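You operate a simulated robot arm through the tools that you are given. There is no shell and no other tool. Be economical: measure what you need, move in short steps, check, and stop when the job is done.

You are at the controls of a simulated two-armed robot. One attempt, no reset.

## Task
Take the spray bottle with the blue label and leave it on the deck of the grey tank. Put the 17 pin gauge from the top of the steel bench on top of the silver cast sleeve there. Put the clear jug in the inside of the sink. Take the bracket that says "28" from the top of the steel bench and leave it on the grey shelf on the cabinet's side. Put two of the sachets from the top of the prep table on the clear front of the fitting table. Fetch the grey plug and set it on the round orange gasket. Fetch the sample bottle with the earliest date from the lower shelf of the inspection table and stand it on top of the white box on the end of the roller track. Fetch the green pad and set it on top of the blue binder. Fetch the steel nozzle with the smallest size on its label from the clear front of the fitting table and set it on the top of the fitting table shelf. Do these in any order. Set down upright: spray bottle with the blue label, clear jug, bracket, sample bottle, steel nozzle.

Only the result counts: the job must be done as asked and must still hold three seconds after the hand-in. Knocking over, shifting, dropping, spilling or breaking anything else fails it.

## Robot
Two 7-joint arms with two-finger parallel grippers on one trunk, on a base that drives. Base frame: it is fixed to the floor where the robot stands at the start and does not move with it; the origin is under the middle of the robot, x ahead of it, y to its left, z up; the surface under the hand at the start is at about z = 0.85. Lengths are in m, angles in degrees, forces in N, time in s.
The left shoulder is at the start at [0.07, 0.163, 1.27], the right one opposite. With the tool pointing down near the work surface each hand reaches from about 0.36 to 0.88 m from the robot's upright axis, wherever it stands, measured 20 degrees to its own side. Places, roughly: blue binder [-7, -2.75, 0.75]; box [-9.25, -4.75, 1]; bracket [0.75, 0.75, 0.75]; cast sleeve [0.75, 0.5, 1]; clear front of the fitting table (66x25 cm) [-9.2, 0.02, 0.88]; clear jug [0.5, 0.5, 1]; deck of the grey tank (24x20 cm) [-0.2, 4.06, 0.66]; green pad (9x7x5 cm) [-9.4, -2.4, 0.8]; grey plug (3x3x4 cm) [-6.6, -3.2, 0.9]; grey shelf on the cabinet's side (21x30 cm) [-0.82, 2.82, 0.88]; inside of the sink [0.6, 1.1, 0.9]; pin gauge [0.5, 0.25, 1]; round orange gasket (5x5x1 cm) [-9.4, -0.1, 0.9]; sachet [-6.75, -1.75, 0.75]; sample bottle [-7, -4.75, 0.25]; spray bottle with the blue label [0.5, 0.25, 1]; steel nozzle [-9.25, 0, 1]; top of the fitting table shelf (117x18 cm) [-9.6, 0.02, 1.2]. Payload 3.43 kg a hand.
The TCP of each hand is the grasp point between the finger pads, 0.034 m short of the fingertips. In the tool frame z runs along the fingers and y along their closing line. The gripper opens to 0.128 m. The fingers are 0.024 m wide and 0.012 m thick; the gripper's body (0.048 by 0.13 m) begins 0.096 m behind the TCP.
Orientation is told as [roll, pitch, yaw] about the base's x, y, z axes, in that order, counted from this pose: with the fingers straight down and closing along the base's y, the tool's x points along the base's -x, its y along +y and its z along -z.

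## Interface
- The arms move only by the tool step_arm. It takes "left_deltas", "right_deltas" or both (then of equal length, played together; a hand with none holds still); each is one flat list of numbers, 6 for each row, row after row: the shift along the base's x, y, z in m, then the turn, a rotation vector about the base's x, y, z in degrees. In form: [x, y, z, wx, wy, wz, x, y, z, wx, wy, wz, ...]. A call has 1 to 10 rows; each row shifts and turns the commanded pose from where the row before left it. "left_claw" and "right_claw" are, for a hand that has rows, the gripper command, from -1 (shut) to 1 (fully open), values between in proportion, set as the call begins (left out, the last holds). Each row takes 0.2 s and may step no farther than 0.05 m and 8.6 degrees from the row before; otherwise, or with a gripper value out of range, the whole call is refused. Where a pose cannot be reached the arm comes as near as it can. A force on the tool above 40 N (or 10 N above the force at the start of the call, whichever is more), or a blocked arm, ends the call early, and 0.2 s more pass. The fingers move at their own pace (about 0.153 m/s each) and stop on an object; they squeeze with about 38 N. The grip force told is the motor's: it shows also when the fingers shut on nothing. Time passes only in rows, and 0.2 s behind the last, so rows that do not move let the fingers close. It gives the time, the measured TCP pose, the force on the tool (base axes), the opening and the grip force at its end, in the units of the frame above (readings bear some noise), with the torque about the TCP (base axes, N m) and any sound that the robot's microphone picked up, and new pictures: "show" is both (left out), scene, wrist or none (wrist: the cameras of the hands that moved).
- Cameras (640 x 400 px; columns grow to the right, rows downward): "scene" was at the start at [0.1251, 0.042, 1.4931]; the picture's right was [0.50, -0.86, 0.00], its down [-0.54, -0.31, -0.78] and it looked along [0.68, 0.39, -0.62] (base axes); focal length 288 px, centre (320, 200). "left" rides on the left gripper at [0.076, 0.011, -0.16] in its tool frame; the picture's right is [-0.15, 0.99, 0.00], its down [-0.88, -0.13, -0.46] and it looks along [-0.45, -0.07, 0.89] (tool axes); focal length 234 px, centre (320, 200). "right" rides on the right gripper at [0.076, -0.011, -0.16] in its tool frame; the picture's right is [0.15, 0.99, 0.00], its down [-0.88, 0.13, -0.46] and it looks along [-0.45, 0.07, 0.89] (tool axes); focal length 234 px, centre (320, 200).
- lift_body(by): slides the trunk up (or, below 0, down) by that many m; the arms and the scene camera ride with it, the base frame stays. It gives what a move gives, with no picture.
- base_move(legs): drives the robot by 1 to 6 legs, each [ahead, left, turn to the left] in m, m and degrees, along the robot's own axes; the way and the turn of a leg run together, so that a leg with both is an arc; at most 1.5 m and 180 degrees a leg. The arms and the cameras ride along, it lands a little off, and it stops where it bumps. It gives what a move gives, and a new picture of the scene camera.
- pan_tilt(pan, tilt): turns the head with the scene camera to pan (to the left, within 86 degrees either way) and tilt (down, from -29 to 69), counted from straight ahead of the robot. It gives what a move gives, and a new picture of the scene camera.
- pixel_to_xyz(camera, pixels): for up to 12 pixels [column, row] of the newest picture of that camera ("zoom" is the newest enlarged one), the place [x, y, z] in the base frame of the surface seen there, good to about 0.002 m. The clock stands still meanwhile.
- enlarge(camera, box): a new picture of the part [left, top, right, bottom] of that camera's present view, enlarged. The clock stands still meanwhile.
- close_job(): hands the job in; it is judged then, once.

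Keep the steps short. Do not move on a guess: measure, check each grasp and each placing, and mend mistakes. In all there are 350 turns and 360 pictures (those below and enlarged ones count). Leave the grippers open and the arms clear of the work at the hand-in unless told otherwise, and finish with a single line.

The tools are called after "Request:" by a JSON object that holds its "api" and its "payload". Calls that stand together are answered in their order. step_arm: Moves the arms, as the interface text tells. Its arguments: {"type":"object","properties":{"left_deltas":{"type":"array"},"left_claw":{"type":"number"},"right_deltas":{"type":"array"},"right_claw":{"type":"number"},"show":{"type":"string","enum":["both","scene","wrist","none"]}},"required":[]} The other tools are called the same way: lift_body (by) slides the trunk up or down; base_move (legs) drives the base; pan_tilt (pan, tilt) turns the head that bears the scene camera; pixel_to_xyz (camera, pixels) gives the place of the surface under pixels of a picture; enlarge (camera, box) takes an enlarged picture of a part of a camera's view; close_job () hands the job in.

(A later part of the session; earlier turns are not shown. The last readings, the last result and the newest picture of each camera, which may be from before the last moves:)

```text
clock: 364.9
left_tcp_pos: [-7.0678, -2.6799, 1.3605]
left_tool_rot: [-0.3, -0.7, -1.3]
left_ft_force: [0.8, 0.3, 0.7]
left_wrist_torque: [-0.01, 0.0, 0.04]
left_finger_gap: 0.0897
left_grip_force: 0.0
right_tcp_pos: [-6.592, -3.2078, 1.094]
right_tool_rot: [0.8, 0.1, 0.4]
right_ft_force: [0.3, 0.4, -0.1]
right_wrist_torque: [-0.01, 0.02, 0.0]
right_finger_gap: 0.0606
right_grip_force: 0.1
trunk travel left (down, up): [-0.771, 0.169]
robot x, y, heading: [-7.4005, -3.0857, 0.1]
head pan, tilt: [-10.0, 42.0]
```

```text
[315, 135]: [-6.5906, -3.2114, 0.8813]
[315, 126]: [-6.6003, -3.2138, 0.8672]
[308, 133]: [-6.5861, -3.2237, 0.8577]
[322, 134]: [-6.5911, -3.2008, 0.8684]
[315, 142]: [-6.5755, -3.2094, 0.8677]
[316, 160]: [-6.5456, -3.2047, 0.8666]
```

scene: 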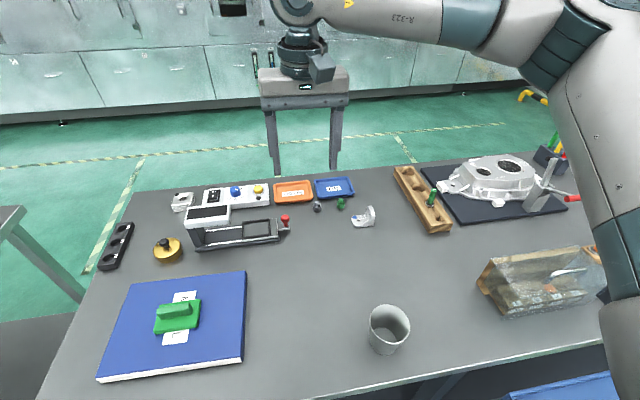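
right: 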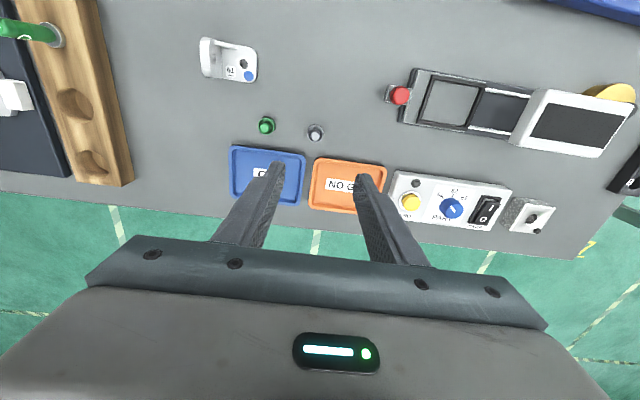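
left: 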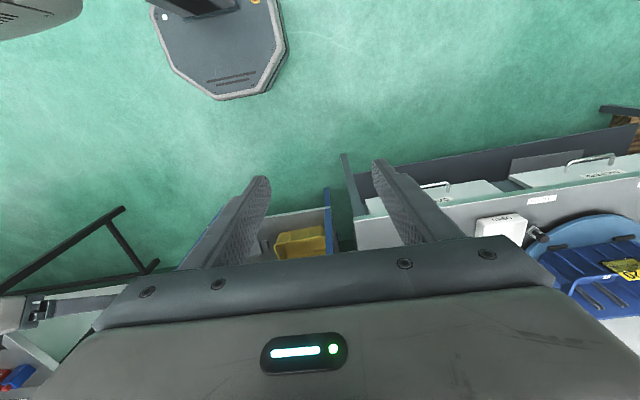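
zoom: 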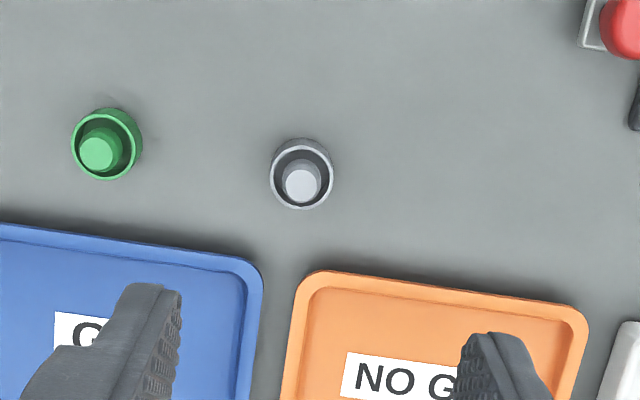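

Centre (−6.588,−3.2125). I descend to z≈0.890.

Request:
{"api": "step_arm", "payload": {"right_deltas": [0.0015, -0.002, -0.045, 0, 0, 0, 0.0015, -0.0025, -0.045, 0, 0, 0, 0, 0, -0.045, 0, 0, 0, 0, 0, -0.045, 0, 0, 0, 0, 0, -0.023, 0, 0, 0], "show": "wrist"}}

```text
clock: 366.1
left_tcp_pos: [-7.0691, -2.6793, 1.3608]
left_tool_rot: [-0.2, -0.7, -1.3]
left_ft_force: [-0.1, 0.2, 0.1]
left_wrist_torque: [-0.02, 0.01, 0.01]
left_finger_gap: 0.0896
left_grip_force: 0.0
right_tcp_pos: [-6.5879, -3.2152, 0.8928]
right_tool_rot: [0.7, 0.0, 0.3]
right_ft_force: [-0.5, 0.0, -0.5]
right_wrist_torque: [-0.02, 0.0, 0.0]
right_finger_gap: 0.0607
right_grip_force: 0.0
trunk travel left (down, up): [-0.771, 0.169]
robot x, y, heading: [-7.3982, -3.0892, 0.1]
head pan, tilt: [-10.0, 42.0]
```

right: 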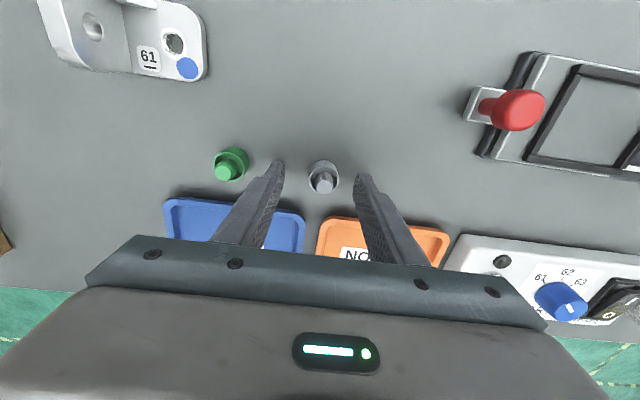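

Aligned. I lower 2 mm, close, and lift.

Request:
{"api": "step_arm", "payload": {"right_deltas": [0, 0.001, -0.002, 0, 0, 0, 0, 0, 0, 0, 0, 0, 0, 0, 0, 0, 0, 0, 0, 0, 0.03, 0, 0, 0, 0, 0, 0.04, 0, 0, 0], "right_claw": -1, "show": "wrist"}}

```text
clock: 367.2
left_tcp_pos: [-7.0717, -2.682, 1.3617]
left_tool_rot: [-0.2, -0.8, -1.4]
left_ft_force: [-0.3, 0.0, -0.9]
left_wrist_torque: [-0.01, -0.01, -0.03]
left_finger_gap: 0.0893
left_grip_force: 0.0
right_tcp_pos: [-6.5907, -3.2158, 0.9621]
right_tool_rot: [0.8, 0.0, 0.2]
right_ft_force: [0.4, 0.4, 0.8]
right_wrist_torque: [0.0, -0.02, 0.01]
right_finger_gap: 0.0151
right_grip_force: 38.0
trunk travel left (down, up): [-0.771, 0.169]
robot x, y, heading: [-7.3973, -3.0914, 0.1]
head pan, tilt: [-10.0, 42.0]
```

right: 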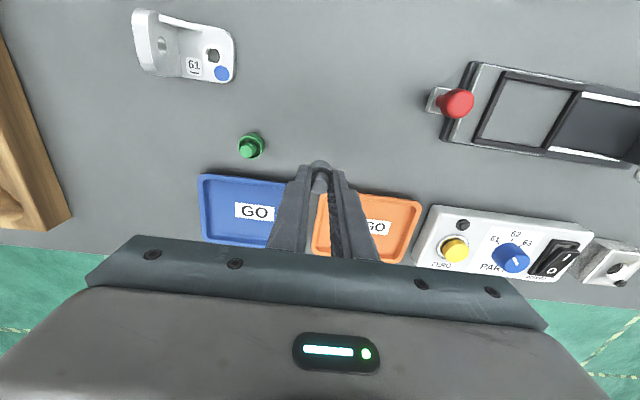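

Gap is only 0.015; I zoom to see how it is held.

Request:
{"api": "enlarge", "payload": {"camera": "right", "box": [280, 140, 360, 200]}}

Request:
{"api": "enlarge", "payload": {"camera": "scene", "box": [260, 120, 380, 230]}}

```text
6.67 times, centred on (320, 170) of right
```

zoom: 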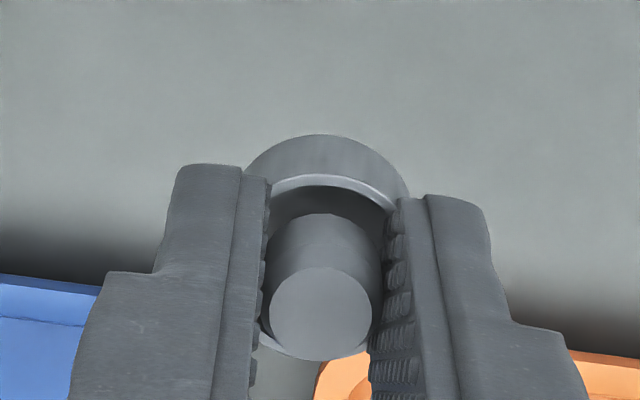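

```text
3.64 times, centred on (320, 175) of scene
```

zoom: 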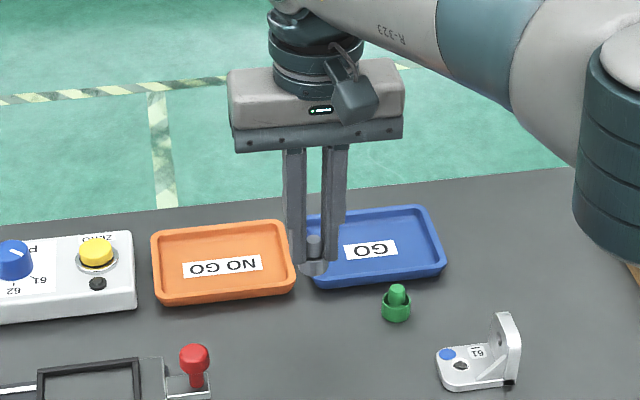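

The plug is held by its pin, flange below — fine. I raise it, back off, and drive north to the fitting table.

Request:
{"api": "step_arm", "payload": {"right_deltas": [0, 0, 0.045, 0, 0, 0, 0, 0, 0.045, 0, 0, 0, 0, 0, 0.045, 0, 0, 0, 0, 0, 0.045, 0, 0, 0, -0.045, 0, 0, 0, 0, 0, -0.045, 0, 0, 0, 0, 0, -0.045, 0, 0, 0, 0, 0, -0.045, 0, 0, 0, 0, 0, -0.045, 0, 0, 0, 0, 0, -0.045, 0, 0, 0, 0, 0], "show": "none"}}

Request:
{"api": "base_move", "payload": {"legs": [[-0.6, 0, 0], [0, 1.4, 0], [0, 1.4, 0], [0, 0, 90], [0, 0, 90]]}}

```text
clock: 369.4
left_tcp_pos: [-7.0713, -2.6814, 1.3604]
left_tool_rot: [-0.2, -0.8, -1.3]
left_ft_force: [-0.4, 0.4, -0.4]
left_wrist_torque: [0.02, -0.03, 0.01]
left_finger_gap: 0.0895
left_grip_force: 0.0
right_tcp_pos: [-6.8596, -3.2149, 1.1434]
right_tool_rot: [0.8, 0.0, 0.2]
right_ft_force: [0.1, -0.4, -0.7]
right_wrist_torque: [0.02, 0.01, 0.01]
right_finger_gap: 0.0152
right_grip_force: 37.9
trunk travel left (down, up): [-0.771, 0.169]
robot x, y, heading: [-7.398, -3.0897, 0.2]
head pan, tilt: [-10.0, 42.0]
```

```text
clock: 393.5
left_tcp_pos: [-8.3631, -0.7198, 1.3597]
left_tool_rot: [-0.2, -0.7, 177.8]
left_ft_force: [0.2, 0.3, 0.9]
left_wrist_torque: [0.01, -0.03, 0.02]
left_finger_gap: 0.0894
left_grip_force: 0.0
right_tcp_pos: [-8.5667, -0.1839, 1.1433]
right_tool_rot: [0.8, 0.1, 179.4]
right_ft_force: [0.0, 0.0, 0.7]
right_wrist_torque: [-0.01, 0.0, 0.0]
right_finger_gap: 0.0214
right_grip_force: 37.7
trunk travel left (down, up): [-0.771, 0.169]
robot x, y, heading: [-8.03, -0.3139, 179.2]
head pan, tilt: [-10.0, 42.0]
```

scene: 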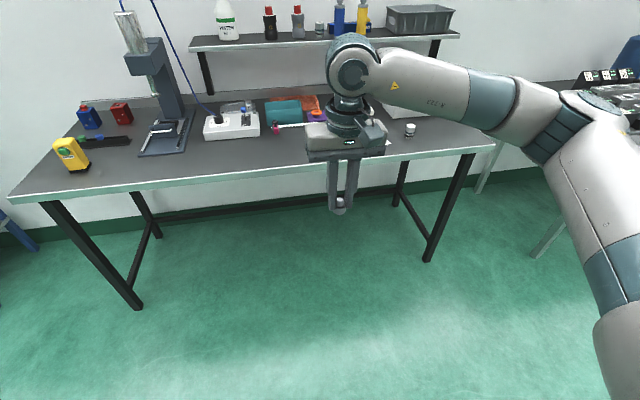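

The gap changed to 0.021; I check how the plug sits now.

Request:
{"api": "step_arm", "payload": {"right_deltas": [0, 0, 0, 0, 0, 0], "show": "wrist"}}

Request:
{"api": "enlarge", "payload": {"camera": "right", "box": [280, 140, 360, 200]}}

Request:
{"api": "enlarge", "payload": {"camera": "scene", "box": [310, 150, 370, 220]}}

```text
clock: 393.9
left_tcp_pos: [-8.3636, -0.719, 1.3598]
left_tool_rot: [-0.2, -0.7, 177.8]
left_ft_force: [0.8, -0.2, -0.8]
left_wrist_torque: [-0.02, 0.0, -0.03]
left_finger_gap: 0.0898
left_grip_force: 0.1
right_tcp_pos: [-8.5667, -0.1834, 1.1432]
right_tool_rot: [0.7, 0.0, 179.5]
right_ft_force: [-0.7, -0.5, 0.0]
right_wrist_torque: [-0.03, 0.02, -0.02]
right_finger_gap: 0.0212
right_grip_force: 38.2
trunk travel left (down, up): [-0.771, 0.169]
robot x, y, heading: [-8.0289, -0.3206, 179.3]
head pan, tilt: [-10.0, 42.0]
```

right: 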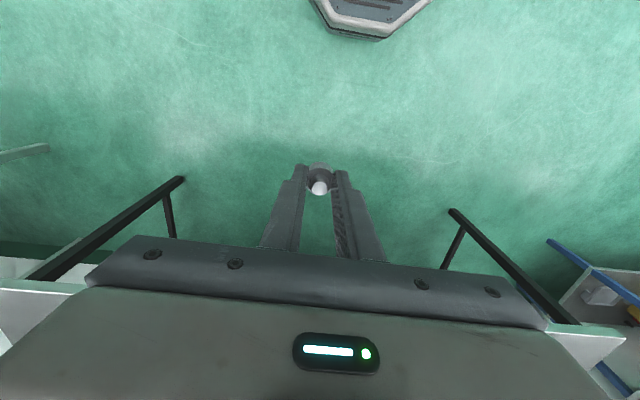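

```text
6.67 times, centred on (320, 170) of right
```

zoom: 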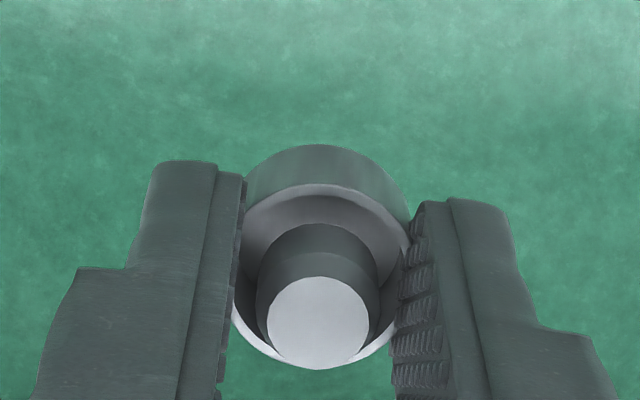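

```text
5.71 times, centred on (340, 185) of scene
```

zoom: 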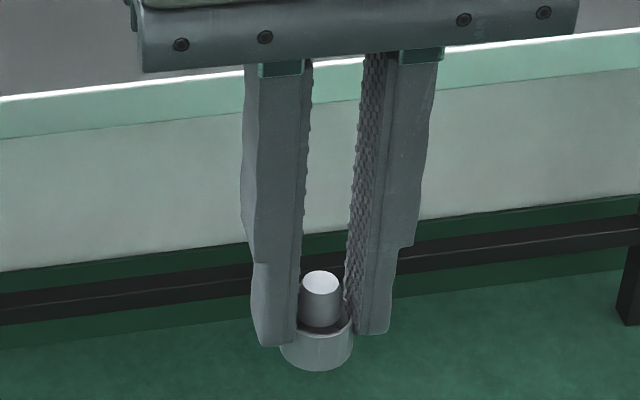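

It is still upright, flange held at the tips. I drive to the table promptly: 0.62 ahead, 0.08 right.

Request:
{"api": "base_move", "payload": {"legs": [[0.62, -0.08, 0.8]]}}

Request:
{"api": "step_arm", "payload": {"right_deltas": [0, 0, 0, 0, 0, 0], "show": "wrist"}}

```text
clock: 397.4
left_tcp_pos: [-8.9819, -0.6307, 1.3602]
left_tool_rot: [-0.1, -0.8, 177.7]
left_ft_force: [0.2, 1.4, -0.4]
left_wrist_torque: [0.01, 0.04, 0.01]
left_finger_gap: 0.0893
left_grip_force: 0.0
right_tcp_pos: [-9.1834, -0.0926, 1.143]
right_tool_rot: [0.8, -0.1, 179.3]
right_ft_force: [0.8, 0.2, -0.4]
right_wrist_torque: [0.0, -0.03, -0.02]
right_finger_gap: 0.0213
right_grip_force: 38.4
trunk travel left (down, up): [-0.771, 0.169]
robot x, y, heading: [-8.6422, -0.2252, 179.2]
head pan, tilt: [-10.0, 42.0]
```

scene: 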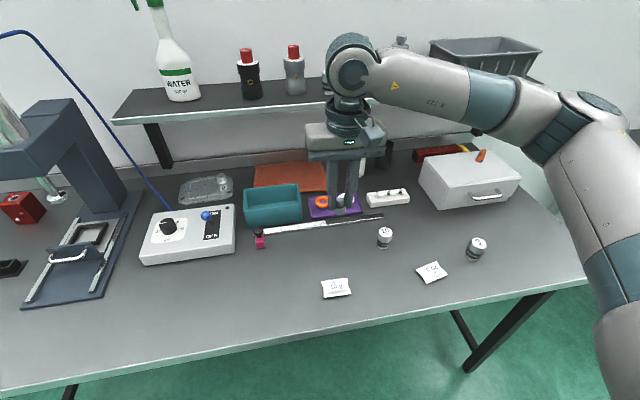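

```text
clock: 397.8
left_tcp_pos: [-8.9819, -0.6304, 1.3613]
left_tool_rot: [-0.2, -0.8, 177.7]
left_ft_force: [0.6, 0.0, 0.1]
left_wrist_torque: [0.02, 0.04, -0.02]
left_finger_gap: 0.0896
left_grip_force: 0.1
right_tcp_pos: [-9.1834, -0.0922, 1.1425]
right_tool_rot: [0.8, 0.0, 179.3]
right_ft_force: [-0.2, 0.2, -0.8]
right_wrist_torque: [-0.01, 0.0, -0.04]
right_finger_gap: 0.0212
right_grip_force: 38.0
trunk travel left (down, up): [-0.771, 0.169]
robot x, y, heading: [-8.6455, -0.2287, 178.8]
head pan, tilt: [-10.0, 42.0]
```

right: 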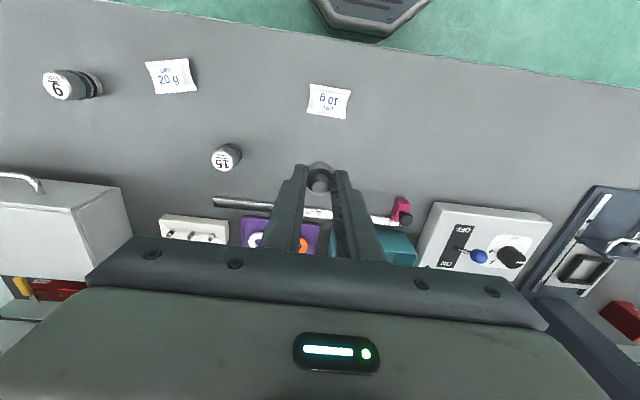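

Before reaching under the shelf edge, I measure the wrist's extent relative to the TCP.

Request:
{"api": "pixel_to_xyz", "payload": {"camera": "scene", "pixels": [[350, 40], [330, 75], [350, 75], [345, 115], [330, 118], [315, 140], [350, 95], [375, 85], [340, 36]]}}

Request:
{"api": "enlarge", "payload": {"camera": "scene", "box": [290, 20, 430, 240]}}

```text
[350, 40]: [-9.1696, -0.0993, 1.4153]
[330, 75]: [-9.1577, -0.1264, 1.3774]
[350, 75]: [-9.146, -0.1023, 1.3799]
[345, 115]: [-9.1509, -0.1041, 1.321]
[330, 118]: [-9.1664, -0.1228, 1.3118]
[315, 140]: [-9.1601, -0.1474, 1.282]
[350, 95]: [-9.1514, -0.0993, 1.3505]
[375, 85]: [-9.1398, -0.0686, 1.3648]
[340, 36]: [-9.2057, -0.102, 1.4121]
```

```text
1.82 times, centred on (360, 130) of scene
```

zoom: 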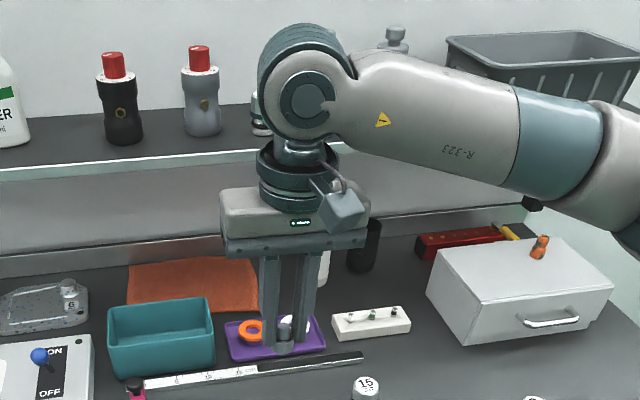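

Clearance to the shelf edge will be ~4 cm. I lower to z≈1.03 and move over the gasket (−9.421,−0.079).

Request:
{"api": "step_arm", "payload": {"right_deltas": [-0.02, 0.003, -0.04, 0, 0, 0, -0.02, 0.003, -0.04, 0, 0, 0, -0.03, 0.003, -0.03, 0, 0, 0, -0.045, 0.002, 0, 0, 0, 0, -0.045, 0.002, 0, 0, 0, 0, -0.04, 0, 0, 0, 0, 0, -0.03, 0, 0, 0, 0, 0], "show": "both"}}

```text
clock: 399.4
left_tcp_pos: [-8.9829, -0.6315, 1.3595]
left_tool_rot: [-0.1, -0.8, 177.6]
left_ft_force: [-0.3, 0.1, 0.7]
left_wrist_torque: [0.0, -0.02, 0.0]
left_finger_gap: 0.0893
left_grip_force: 0.0
right_tcp_pos: [-9.414, -0.078, 1.0323]
right_tool_rot: [0.7, 0.0, 179.3]
right_ft_force: [0.8, 0.3, 0.6]
right_wrist_torque: [0.01, -0.01, 0.0]
right_finger_gap: 0.0212
right_grip_force: 38.1
trunk travel left (down, up): [-0.771, 0.169]
robot x, y, heading: [-8.6467, -0.2288, 178.9]
head pan, tilt: [-10.0, 42.0]
```

scene: 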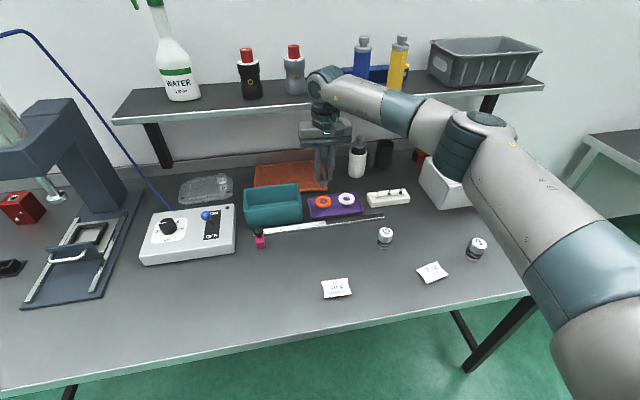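
right: 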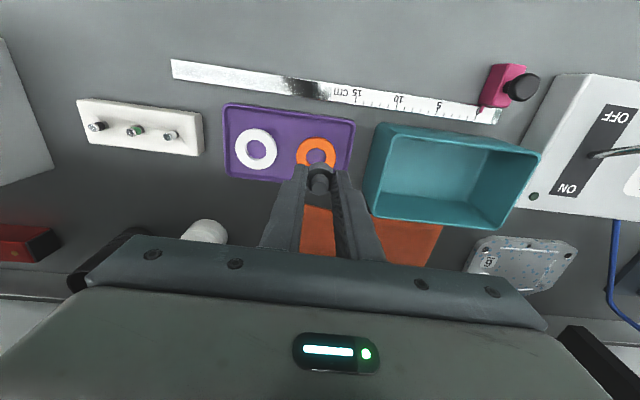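

I measure the gasket ring in the right view.

Request:
{"api": "enlarge", "payload": {"camera": "right", "box": [280, 125, 360, 195]}}

Request:
{"api": "pixel_to_xyz", "payload": {"camera": "right", "pixels": [[299, 150], [333, 155], [318, 140], [300, 158], [328, 143]]}}

```text
5.71 times, centred on (320, 160) of right
```

zoom: 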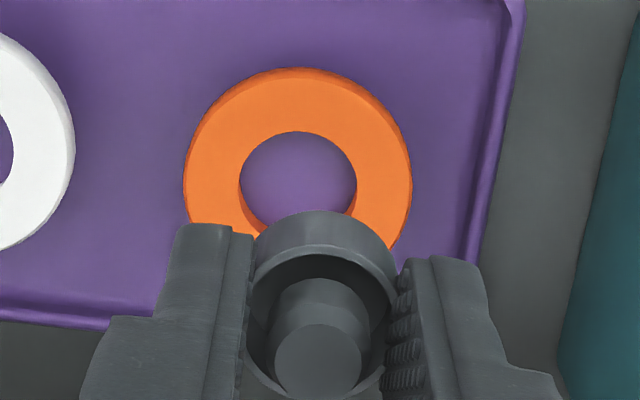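

```text
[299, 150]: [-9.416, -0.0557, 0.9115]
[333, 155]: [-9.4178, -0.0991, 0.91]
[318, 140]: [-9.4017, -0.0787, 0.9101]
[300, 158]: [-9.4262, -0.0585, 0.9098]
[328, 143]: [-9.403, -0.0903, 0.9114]
```

Ring centre (−9.422,−0.0775). I shift −0.008 in x and lower to near contact.

Request:
{"api": "step_arm", "payload": {"right_deltas": [-0.008, 0.0005, 0, 0, 0, 0, 0, 0, -0.035, 0, 0, 0, 0, 0, -0.025, 0, 0, 0, 0, 0, -0.005, 0, 0, 0], "show": "both"}}

Request:
{"api": "enlarge", "payload": {"camera": "scene", "box": [285, 90, 385, 230]}}

```text
clock: 400.4
left_tcp_pos: [-8.9823, -0.6312, 1.3598]
left_tool_rot: [-0.1, -0.8, 177.6]
left_ft_force: [0.5, -0.6, 0.7]
left_wrist_torque: [-0.02, 0.01, -0.02]
left_finger_gap: 0.0896
left_grip_force: 0.1
right_tcp_pos: [-9.4233, -0.0786, 0.9682]
right_tool_rot: [0.9, 0.0, 179.3]
right_ft_force: [0.7, -0.3, 0.1]
right_wrist_torque: [-0.04, 0.0, -0.02]
right_finger_gap: 0.0216
right_grip_force: 37.7
trunk travel left (down, up): [-0.771, 0.169]
robot x, y, heading: [-8.6451, -0.2262, 179.0]
head pan, tilt: [-10.0, 42.0]
```

scene: 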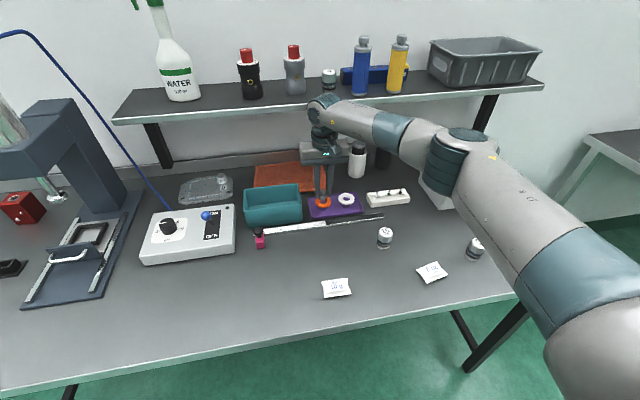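
right: 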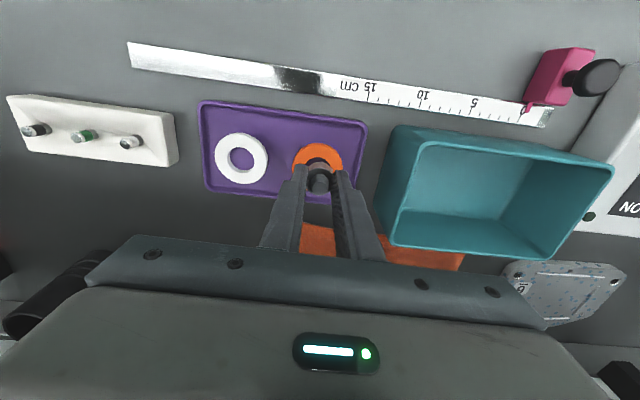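

```text
2.86 times, centred on (335, 160) of scene
```

zoom: 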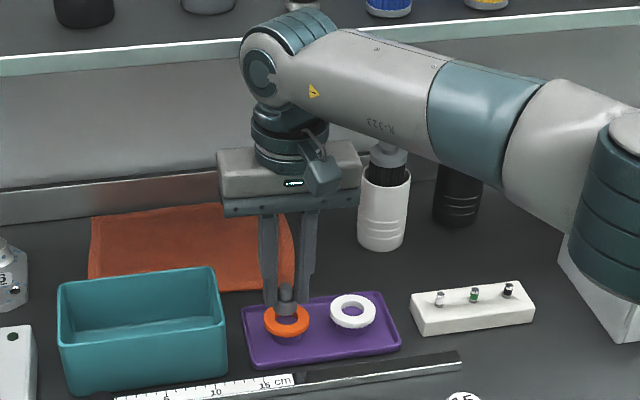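

Well centred. I creep down with small steps.

Request:
{"api": "step_arm", "payload": {"right_deltas": [0, 0, -0.005, 0, 0, 0, 0, 0, -0.004, 0, 0, 0, 0, 0, -0.003, 0, 0, 0], "show": "none"}}

Request:
{"api": "enlarge", "payload": {"camera": "right", "box": [280, 130, 360, 200]}}

```text
clock: 401.2
left_tcp_pos: [-8.9829, -0.6303, 1.3607]
left_tool_rot: [-0.2, -0.7, 177.6]
left_ft_force: [-0.1, -0.7, -0.7]
left_wrist_torque: [-0.02, 0.03, 0.0]
left_finger_gap: 0.0896
left_grip_force: 0.1
right_tcp_pos: [-9.4224, -0.0789, 0.957]
right_tool_rot: [0.8, 0.0, 179.3]
right_ft_force: [-0.1, -0.1, -0.1]
right_wrist_torque: [-0.02, 0.02, 0.0]
right_finger_gap: 0.0214
right_grip_force: 37.9
trunk travel left (down, up): [-0.771, 0.169]
robot x, y, heading: [-8.648, -0.2284, 179.2]
head pan, tilt: [-10.0, 42.0]
```

```text
5.71 times, centred on (320, 165) of right
```

zoom: 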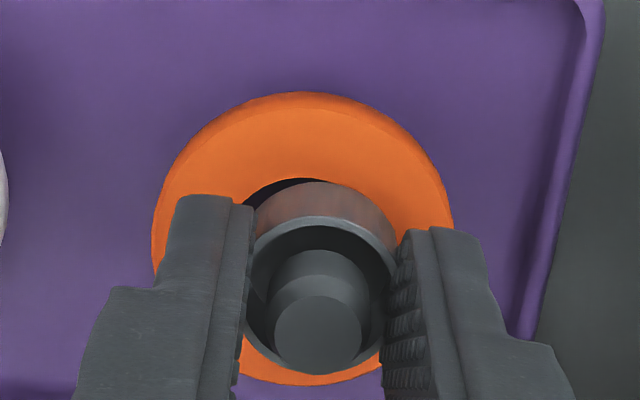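

The plug is ~3 mm off toward −y and −x. I correct (+0.003,+0.003) and continue down.

Request:
{"api": "step_arm", "payload": {"right_deltas": [0.003, 0.003, 0, 0, 0, 0, 0, 0, -0.002, 0, 0, 0, 0, 0, -0.002, 0, 0, 0, 0, 0, -0.002, 0, 0, 0], "show": "wrist"}}

Request:
{"api": "enlarge", "payload": {"camera": "right", "box": [280, 130, 360, 200]}}

```text
clock: 402.2
left_tcp_pos: [-8.9793, -0.6303, 1.3614]
left_tool_rot: [-0.2, -0.9, 177.7]
left_ft_force: [-0.4, -0.3, 0.7]
left_wrist_torque: [-0.02, -0.02, 0.02]
left_finger_gap: 0.0897
left_grip_force: 0.1
right_tcp_pos: [-9.4186, -0.0766, 0.9528]
right_tool_rot: [0.8, -0.2, 179.2]
right_ft_force: [-0.9, 1.7, 18.1]
right_wrist_torque: [0.04, 0.04, 0.01]
right_finger_gap: 0.0213
right_grip_force: 37.7
trunk travel left (down, up): [-0.771, 0.169]
robot x, y, heading: [-8.6448, -0.23, 179.0]
head pan, tilt: [-10.0, 42.0]
```

right: 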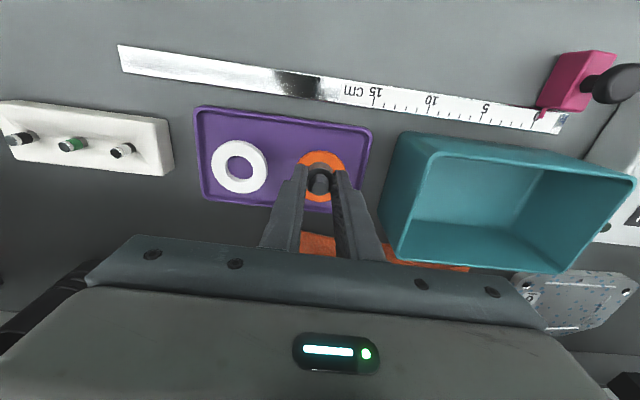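

```text
5.71 times, centred on (320, 165) of right
```

zoom: 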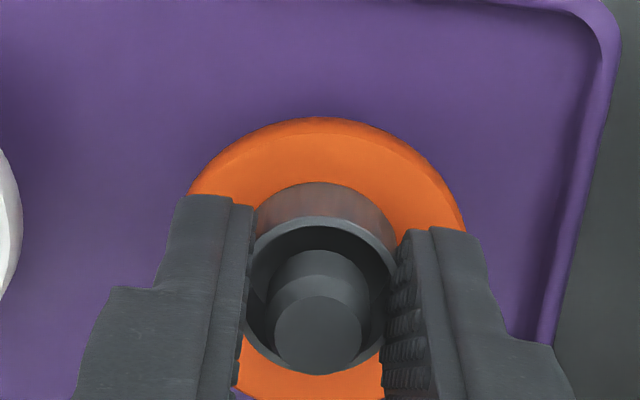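

Centred and in contact (18 N). I ease up 1 mm and open.

Request:
{"api": "step_arm", "payload": {"right_deltas": [0, 0, 0.001, 0, 0, 0, 0, 0, 0, 0, 0, 0], "right_claw": -0.25, "show": "wrist"}}

Request:
{"api": "enlarge", "payload": {"camera": "right", "box": [280, 130, 360, 200]}}

```text
clock: 402.8
left_tcp_pos: [-8.9812, -0.6298, 1.3607]
left_tool_rot: [-0.1, -0.8, 177.7]
left_ft_force: [-0.3, -0.1, 0.6]
left_wrist_torque: [0.01, -0.02, -0.02]
left_finger_gap: 0.0896
left_grip_force: 0.0
right_tcp_pos: [-9.4186, -0.0771, 0.9499]
right_tool_rot: [0.8, 0.1, 179.4]
right_ft_force: [0.4, -0.3, -0.5]
right_wrist_torque: [0.01, 0.01, 0.0]
right_finger_gap: 0.0481
right_grip_force: 0.1
trunk travel left (down, up): [-0.771, 0.169]
robot x, y, heading: [-8.6459, -0.2284, 179.2]
head pan, tilt: [-10.0, 42.0]
```

right: 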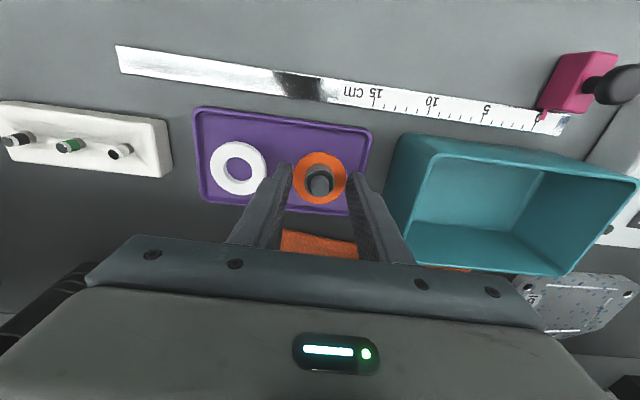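

```text
5.71 times, centred on (320, 165) of right
```

zoom: 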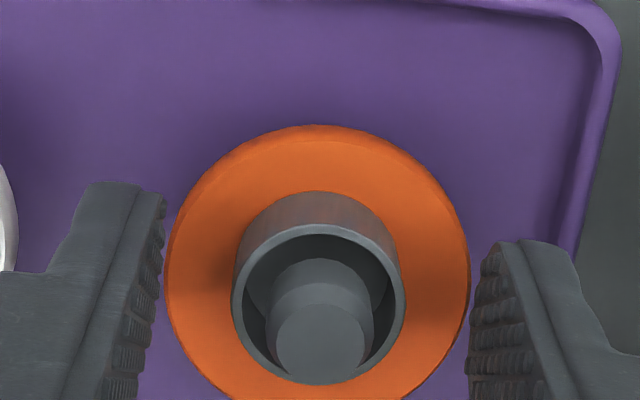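

The plug sits on the ring. I rise straight up, then draw back.

Request:
{"api": "step_arm", "payload": {"right_deltas": [0, 0, 0.02, 0, 0, 0, 0, 0, 0.03, 0, 0, 0, 0, 0, 0.03, 0, 0, 0, 0.04, 0, 0.01, 0, 0, 0, 0.045, 0, 0.01, 0, 0, 0, 0.045, 0, 0.01, 0, 0, 0, 0.045, 0, 0.02, 0, 0, 0, 0.04, 0, 0.02, 0, 0, 0], "show": "both"}}

Request:
{"api": "enlarge", "payload": {"camera": "scene", "box": [230, 60, 450, 300]}}

```text
clock: 404.6
left_tcp_pos: [-8.9836, -0.6295, 1.3615]
left_tool_rot: [-0.3, -0.9, 177.7]
left_ft_force: [0.2, 0.1, 0.2]
left_wrist_torque: [0.03, -0.01, 0.0]
left_finger_gap: 0.09
left_grip_force: 0.1
right_tcp_pos: [-9.1999, -0.077, 1.1003]
right_tool_rot: [0.8, 0.0, 179.3]
right_ft_force: [0.7, 0.1, 0.6]
right_wrist_torque: [0.03, 0.03, 0.04]
right_finger_gap: 0.048
right_grip_force: 0.0
trunk travel left (down, up): [-0.771, 0.169]
robot x, y, heading: [-8.6451, -0.2277, 179.0]
head pan, tilt: [-10.0, 42.0]
```

scene: 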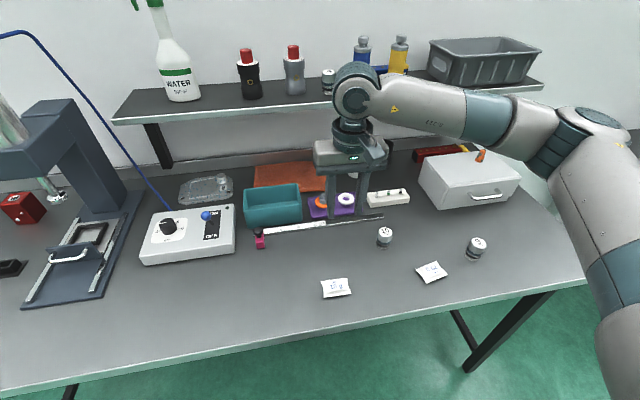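
right: 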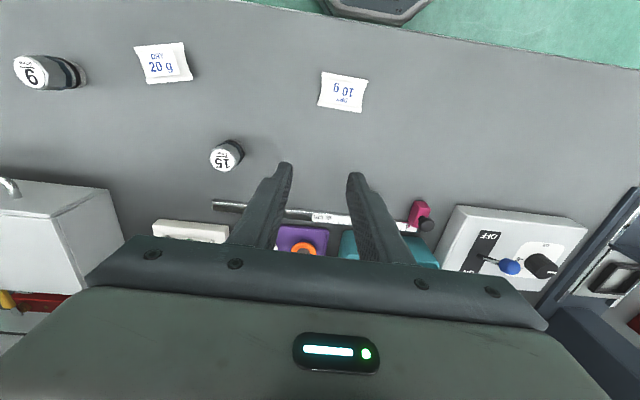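

```text
1.67 times, centred on (340, 180) of scene
```

zoom: 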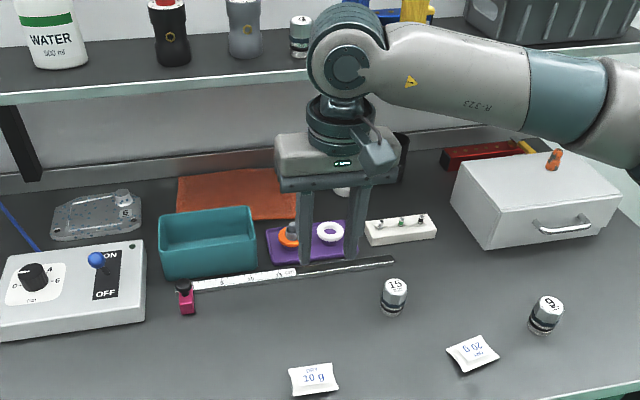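

Done. I back off and drive south along x≈−8.1 to about y −3.6, then look.

Request:
{"api": "base_move", "payload": {"legs": [[-0.5, 0, 0.5], [0, 1.5, 0], [0, 1.5, 0]]}}

Request:
{"api": "pan_tilt", "payload": {"pan": 40, "tilt": 25}}

```text
clock: 421.8
left_tcp_pos: [-8.4939, -3.6814, 1.3608]
left_tool_rot: [-0.2, -0.6, 177.3]
left_ft_force: [0.1, -0.2, -0.1]
left_wrist_torque: [0.01, 0.03, -0.05]
left_finger_gap: 0.0895
left_grip_force: 0.0
right_tcp_pos: [-8.7105, -3.1283, 1.1]
right_tool_rot: [0.9, 0.0, 179.0]
right_ft_force: [0.0, -0.6, 0.3]
right_wrist_torque: [-0.02, -0.02, 0.01]
right_finger_gap: 0.0484
right_grip_force: 0.0
trunk travel left (down, up): [-0.771, 0.169]
robot x, y, heading: [-8.1531, -3.2807, 179.0]
head pan, tilt: [-10.0, 42.0]
```

scene: 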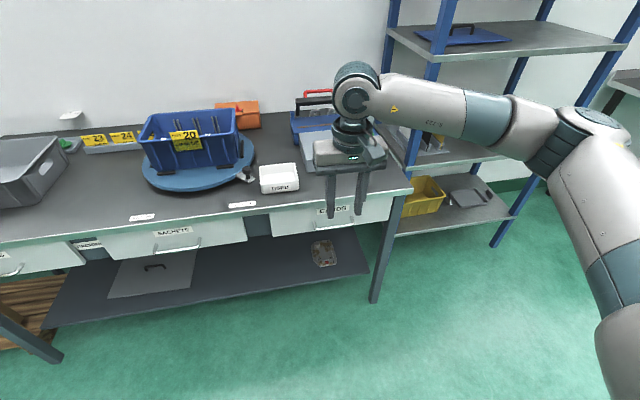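

```text
clock: 423.0
left_tcp_pos: [-8.4929, -3.6814, 1.3606]
left_tool_rot: [-0.3, -0.7, 177.4]
left_ft_force: [-0.1, 0.0, 0.4]
left_wrist_torque: [0.03, -0.02, 0.02]
left_finger_gap: 0.0897
left_grip_force: 0.0
right_tcp_pos: [-8.7114, -3.1281, 1.0995]
right_tool_rot: [0.8, 0.0, 179.0]
right_ft_force: [-0.5, 0.3, -0.9]
right_wrist_torque: [-0.02, 0.03, 0.01]
right_finger_gap: 0.0482
right_grip_force: 0.0
trunk travel left (down, up): [-0.771, 0.169]
robot x, y, heading: [-8.1559, -3.2835, 178.9]
head pan, tilt: [40.0, 25.0]
```

scene: 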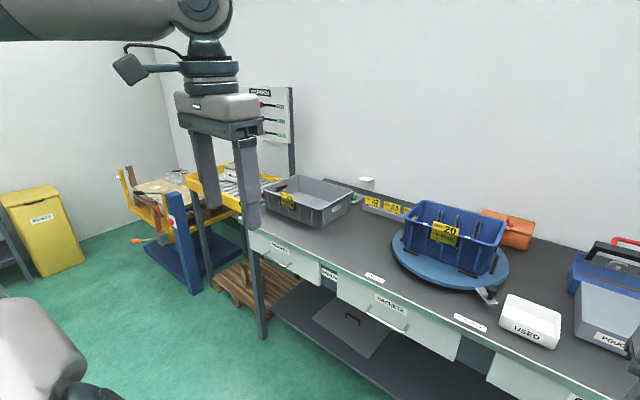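

I move 0.9 further south and look at the roller track's end.

Request:
{"api": "base_move", "payload": {"legs": [[0.1, 1.0, 1]]}}

Request:
{"api": "pan_tilt", "payload": {"pan": 20, "tilt": 30}}

```text
clock: 428.2
left_tcp_pos: [-8.5932, -4.6903, 1.3605]
left_tool_rot: [-0.3, -0.7, 178.8]
left_ft_force: [0.5, 0.2, 0.1]
left_wrist_torque: [-0.01, 0.0, 0.0]
left_finger_gap: 0.0895
left_grip_force: 0.1
right_tcp_pos: [-8.8229, -4.1403, 1.0995]
right_tool_rot: [0.8, 0.0, -179.6]
right_ft_force: [0.1, -0.1, 0.8]
right_wrist_torque: [-0.02, -0.01, -0.01]
right_finger_gap: 0.0478
right_grip_force: 0.0
trunk travel left (down, up): [-0.771, 0.169]
robot x, y, heading: [-8.2643, -4.2821, -180.1]
head pan, tilt: [40.0, 25.0]
```

scene: 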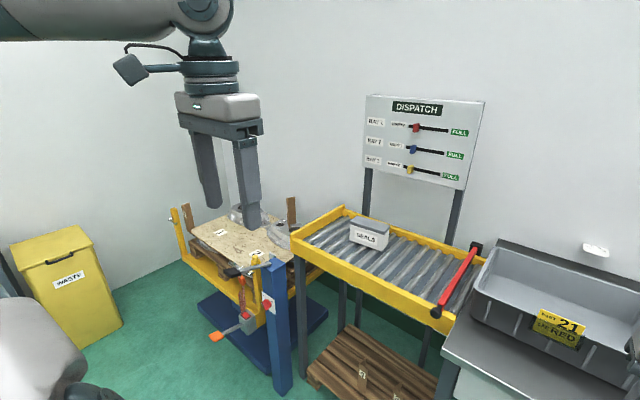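

```text
clock: 429.0
left_tcp_pos: [-8.5934, -4.6904, 1.3612]
left_tool_rot: [-0.2, -0.7, 178.6]
left_ft_force: [0.8, 0.4, -0.5]
left_wrist_torque: [0.01, -0.02, 0.01]
left_finger_gap: 0.0895
left_grip_force: 0.1
right_tcp_pos: [-8.8233, -4.1416, 1.0989]
right_tool_rot: [0.9, 0.0, -179.7]
right_ft_force: [0.0, -0.5, -0.5]
right_wrist_torque: [-0.02, 0.04, -0.02]
right_finger_gap: 0.0479
right_grip_force: 0.1
trunk travel left (down, up): [-0.771, 0.169]
robot x, y, heading: [-8.2649, -4.2808, -180.1]
head pan, tilt: [20.0, 30.0]
```

scene: 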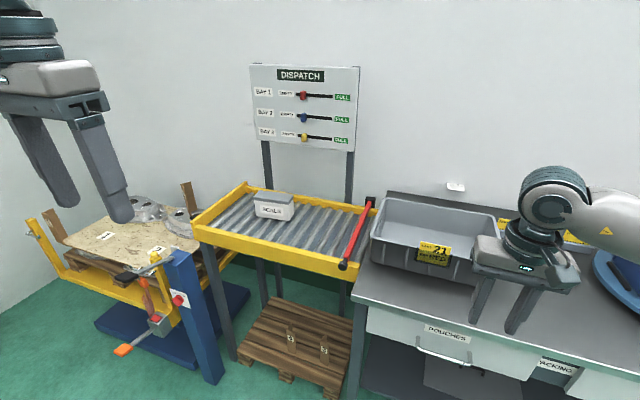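

The white "SEALS" box is on the rollers at (275,203). I measure its top and surroundings.

Request:
{"api": "enlarge", "payload": {"camera": "scene", "box": [185, 150, 385, 290]}}

Request:
{"api": "pixel_to_xyz", "payload": {"camera": "scene", "pixels": [[275, 198], [262, 193], [290, 195], [258, 200], [288, 204], [272, 213], [260, 250], [200, 228], [345, 265], [370, 205], [240, 190], [310, 225]]}}

```text
2.86 times, centred on (285, 220) of scene
```

zoom: 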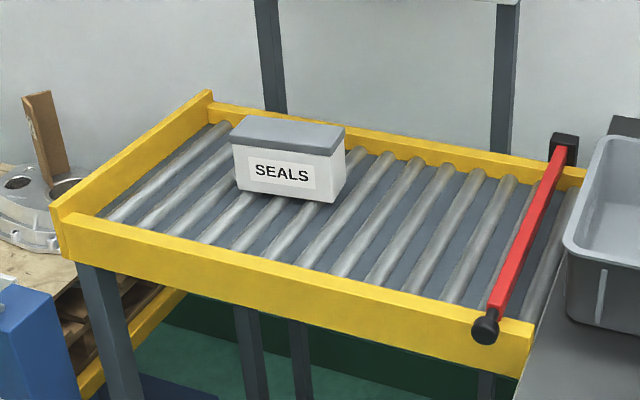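

```text
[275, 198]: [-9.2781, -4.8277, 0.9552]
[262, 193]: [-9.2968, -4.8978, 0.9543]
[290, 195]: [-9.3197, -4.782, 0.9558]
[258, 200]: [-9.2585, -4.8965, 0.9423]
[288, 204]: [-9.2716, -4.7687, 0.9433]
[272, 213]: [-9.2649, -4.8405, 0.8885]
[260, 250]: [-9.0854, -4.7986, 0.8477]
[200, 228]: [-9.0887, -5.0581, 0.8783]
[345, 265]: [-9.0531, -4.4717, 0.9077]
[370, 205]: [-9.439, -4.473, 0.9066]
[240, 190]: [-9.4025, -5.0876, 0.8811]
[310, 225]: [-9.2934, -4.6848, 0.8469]
```

Box lid: centre ≈(−9.30,−4.835), z 0.955. Now I turn to face east to find the inspection table.

Request:
{"api": "base_move", "payload": {"legs": [[-0.1, 0, 0], [0, 0, -90], [0, 0, -90]]}}

Request:
{"api": "pan_tilt", "payload": {"pan": -15, "tilt": 35}}

```text
clock: 437.8
left_tcp_pos: [-7.8368, -3.8702, 1.3608]
left_tool_rot: [-0.1, -0.7, -0.7]
left_ft_force: [-0.6, -0.1, -0.8]
left_wrist_torque: [0.02, -0.01, 0.03]
left_finger_gap: 0.0897
left_grip_force: 0.0
right_tcp_pos: [-7.6021, -4.4175, 1.0989]
right_tool_rot: [0.8, 0.0, 0.8]
right_ft_force: [-0.2, 0.1, -0.8]
right_wrist_torque: [0.03, 0.02, -0.01]
right_finger_gap: 0.0482
right_grip_force: 0.0
trunk travel left (down, up): [-0.771, 0.169]
robot x, y, heading: [-8.1602, -4.2812, 0.5]
head pan, tilt: [20.0, 30.0]
```

scene: 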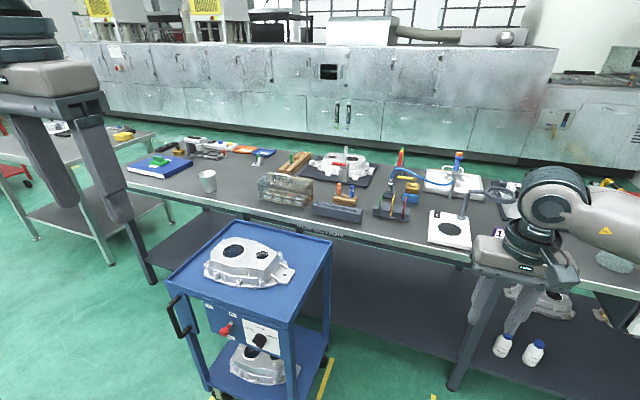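

```text
clock: 438.8
left_tcp_pos: [-7.8372, -3.8708, 1.3608]
left_tool_rot: [-0.1, -0.8, -0.7]
left_ft_force: [-0.7, 0.1, 1.0]
left_wrist_torque: [0.0, 0.02, 0.0]
left_finger_gap: 0.0896
left_grip_force: 0.0
right_tcp_pos: [-7.6019, -4.4178, 1.0997]
right_tool_rot: [0.8, 0.0, 0.9]
right_ft_force: [-1.0, 0.2, -0.7]
right_wrist_torque: [0.02, -0.02, -0.01]
right_finger_gap: 0.048
right_grip_force: 0.0
trunk travel left (down, up): [-0.771, 0.169]
robot x, y, heading: [-8.1623, -4.2795, 0.9]
head pan, tilt: [-15.0, 35.0]
```

scene: 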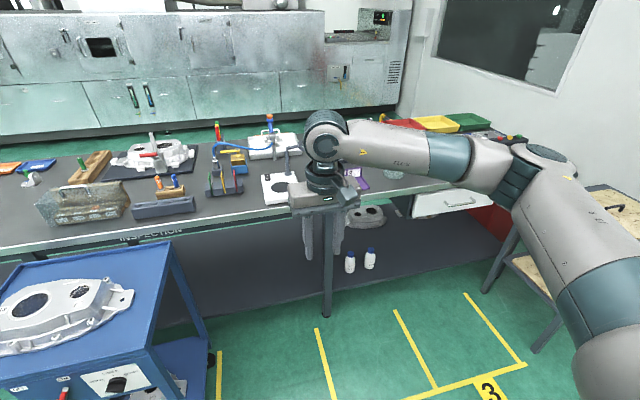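

Two small bottles on the lower shelf at (350,262),(370,258). I measure and zoom.

Request:
{"api": "pixel_to_xyz", "payload": {"camera": "scene", "pixels": [[350, 264], [370, 260], [350, 272], [325, 315], [290, 225], [440, 215], [365, 215], [165, 245], [210, 355], [520, 340], [350, 290], [400, 192]]}}

Request:
{"api": "enlarge", "payload": {"camera": "scene", "box": [320, 190, 440, 290]}}

```text
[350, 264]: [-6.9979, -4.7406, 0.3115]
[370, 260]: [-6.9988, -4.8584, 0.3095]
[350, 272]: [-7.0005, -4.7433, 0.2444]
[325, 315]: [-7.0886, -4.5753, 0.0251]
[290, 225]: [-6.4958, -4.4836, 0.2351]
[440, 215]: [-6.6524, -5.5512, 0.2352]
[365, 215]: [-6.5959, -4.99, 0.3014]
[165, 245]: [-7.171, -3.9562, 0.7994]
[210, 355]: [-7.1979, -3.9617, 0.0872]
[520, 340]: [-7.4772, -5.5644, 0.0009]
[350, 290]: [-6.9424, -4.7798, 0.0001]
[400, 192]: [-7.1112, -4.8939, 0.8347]
```

```text
4.00 times, centred on (380, 240) of scene
```

zoom: 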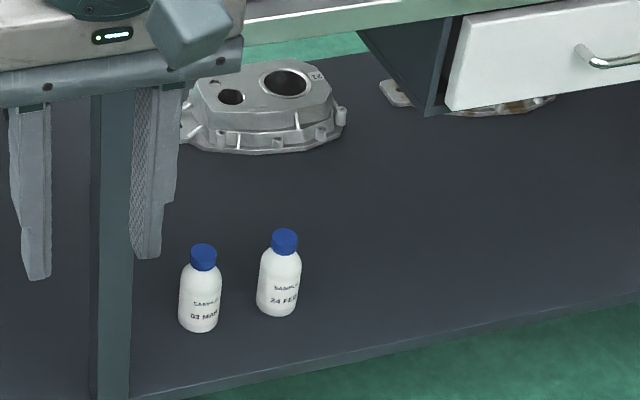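

Dates "03 MAR", "24 FEB". More bottles may be hidden; I move the right hand aside (up and to +y) and lower the view.

Request:
{"api": "base_move", "payload": {"legs": [[0, -0.5, 0]]}}

Request:
{"api": "pan_tilt", "payload": {"pan": 0, "tilt": 35}}

```text
clock: 441.8
left_tcp_pos: [-7.8329, -4.3663, 1.3615]
left_tool_rot: [-0.2, -0.8, -0.5]
left_ft_force: [-0.3, 0.5, 0.3]
left_wrist_torque: [0.01, 0.0, -0.03]
left_finger_gap: 0.0896
left_grip_force: 0.1
right_tcp_pos: [-7.5937, -4.9107, 1.0997]
right_tool_rot: [0.8, 0.0, 1.1]
right_ft_force: [0.0, 0.4, -0.3]
right_wrist_torque: [-0.01, -0.01, -0.01]
right_finger_gap: 0.0478
right_grip_force: 0.0
trunk travel left (down, up): [-0.771, 0.169]
robot x, y, heading: [-8.1584, -4.7803, 1.0]
head pan, tilt: [-15.0, 35.0]
```

scene: 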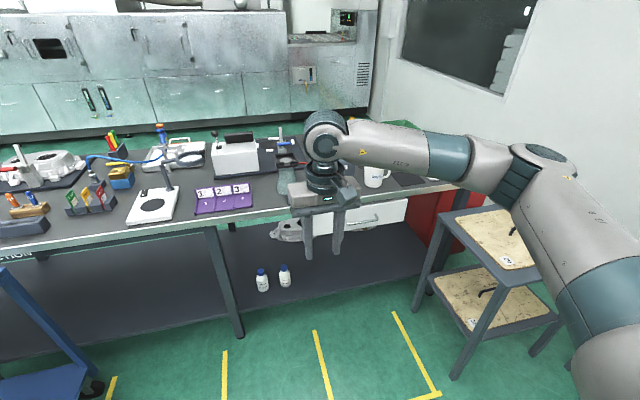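

```text
clock: 442.5
left_tcp_pos: [-7.8322, -4.3669, 1.3602]
left_tool_rot: [0.0, -0.8, -0.5]
left_ft_force: [0.3, 0.0, -0.2]
left_wrist_torque: [0.01, 0.0, -0.03]
left_finger_gap: 0.0896
left_grip_force: 0.0
right_tcp_pos: [-7.5939, -4.9116, 1.1001]
right_tool_rot: [0.8, 0.0, 1.1]
right_ft_force: [-0.2, 1.0, 0.3]
right_wrist_torque: [0.02, -0.01, 0.03]
right_finger_gap: 0.0482
right_grip_force: 0.1
trunk travel left (down, up): [-0.771, 0.169]
robot x, y, heading: [-8.1551, -4.7786, 0.8]
head pan, tilt: [0.0, 35.0]
```

scene: 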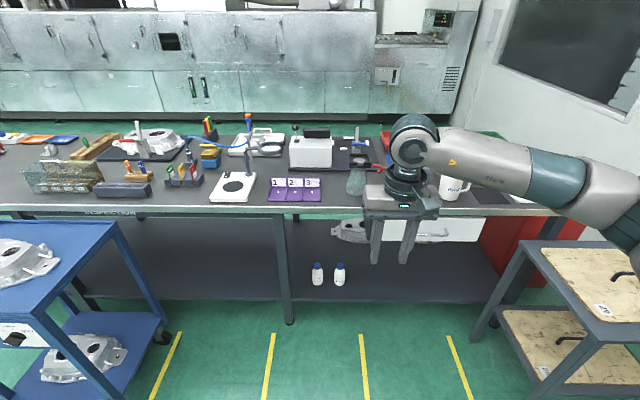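

I zoom on the bottles and lower the trunk 0.45 to see under the table.

Request:
{"api": "enlarge", "payload": {"camera": "scene", "box": [300, 250, 360, 295]}}

Request:
{"api": "lift_body", "payload": {"by": -0.45}}

Request:
{"api": "pan_tilt", "payload": {"pan": 0, "tilt": 28}}

```text
8.89 times, centred on (330, 272) of scene
```

zoom: 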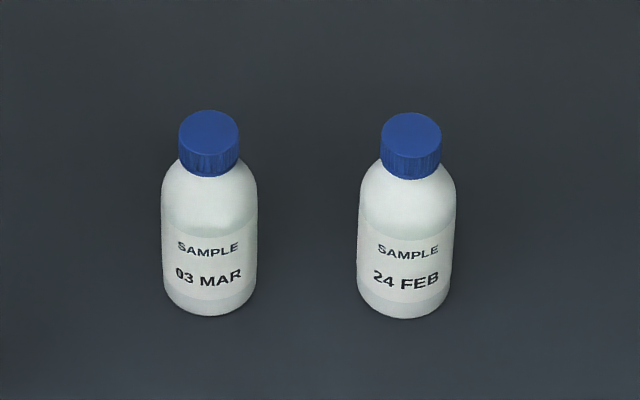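

```text
refused: -0.45 is not a number from -0.4 to 0.4
```

```text
clock: 443.2
left_tcp_pos: [-7.831, -4.3669, 1.3597]
left_tool_rot: [-0.3, -0.7, -0.5]
left_ft_force: [-0.8, -0.1, 0.6]
left_wrist_torque: [0.01, 0.02, 0.01]
left_finger_gap: 0.0897
left_grip_force: 0.1
right_tcp_pos: [-7.5944, -4.9111, 1.0993]
right_tool_rot: [0.8, -0.1, 1.1]
right_ft_force: [0.7, 0.1, 0.2]
right_wrist_torque: [0.04, -0.02, 0.02]
right_finger_gap: 0.0482
right_grip_force: 0.1
trunk travel left (down, up): [-0.771, 0.169]
robot x, y, heading: [-8.1569, -4.7785, 1.3]
head pan, tilt: [0.0, 28.0]
```

scene: 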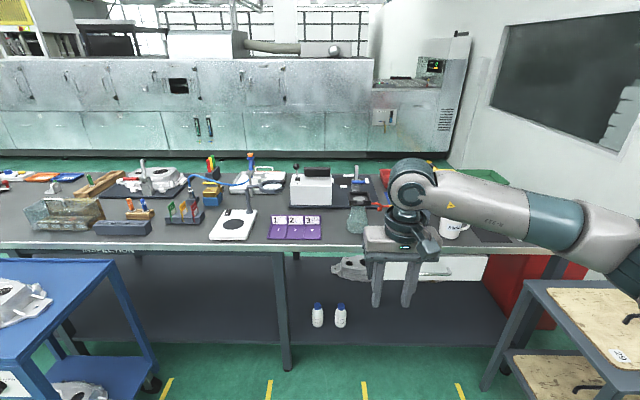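

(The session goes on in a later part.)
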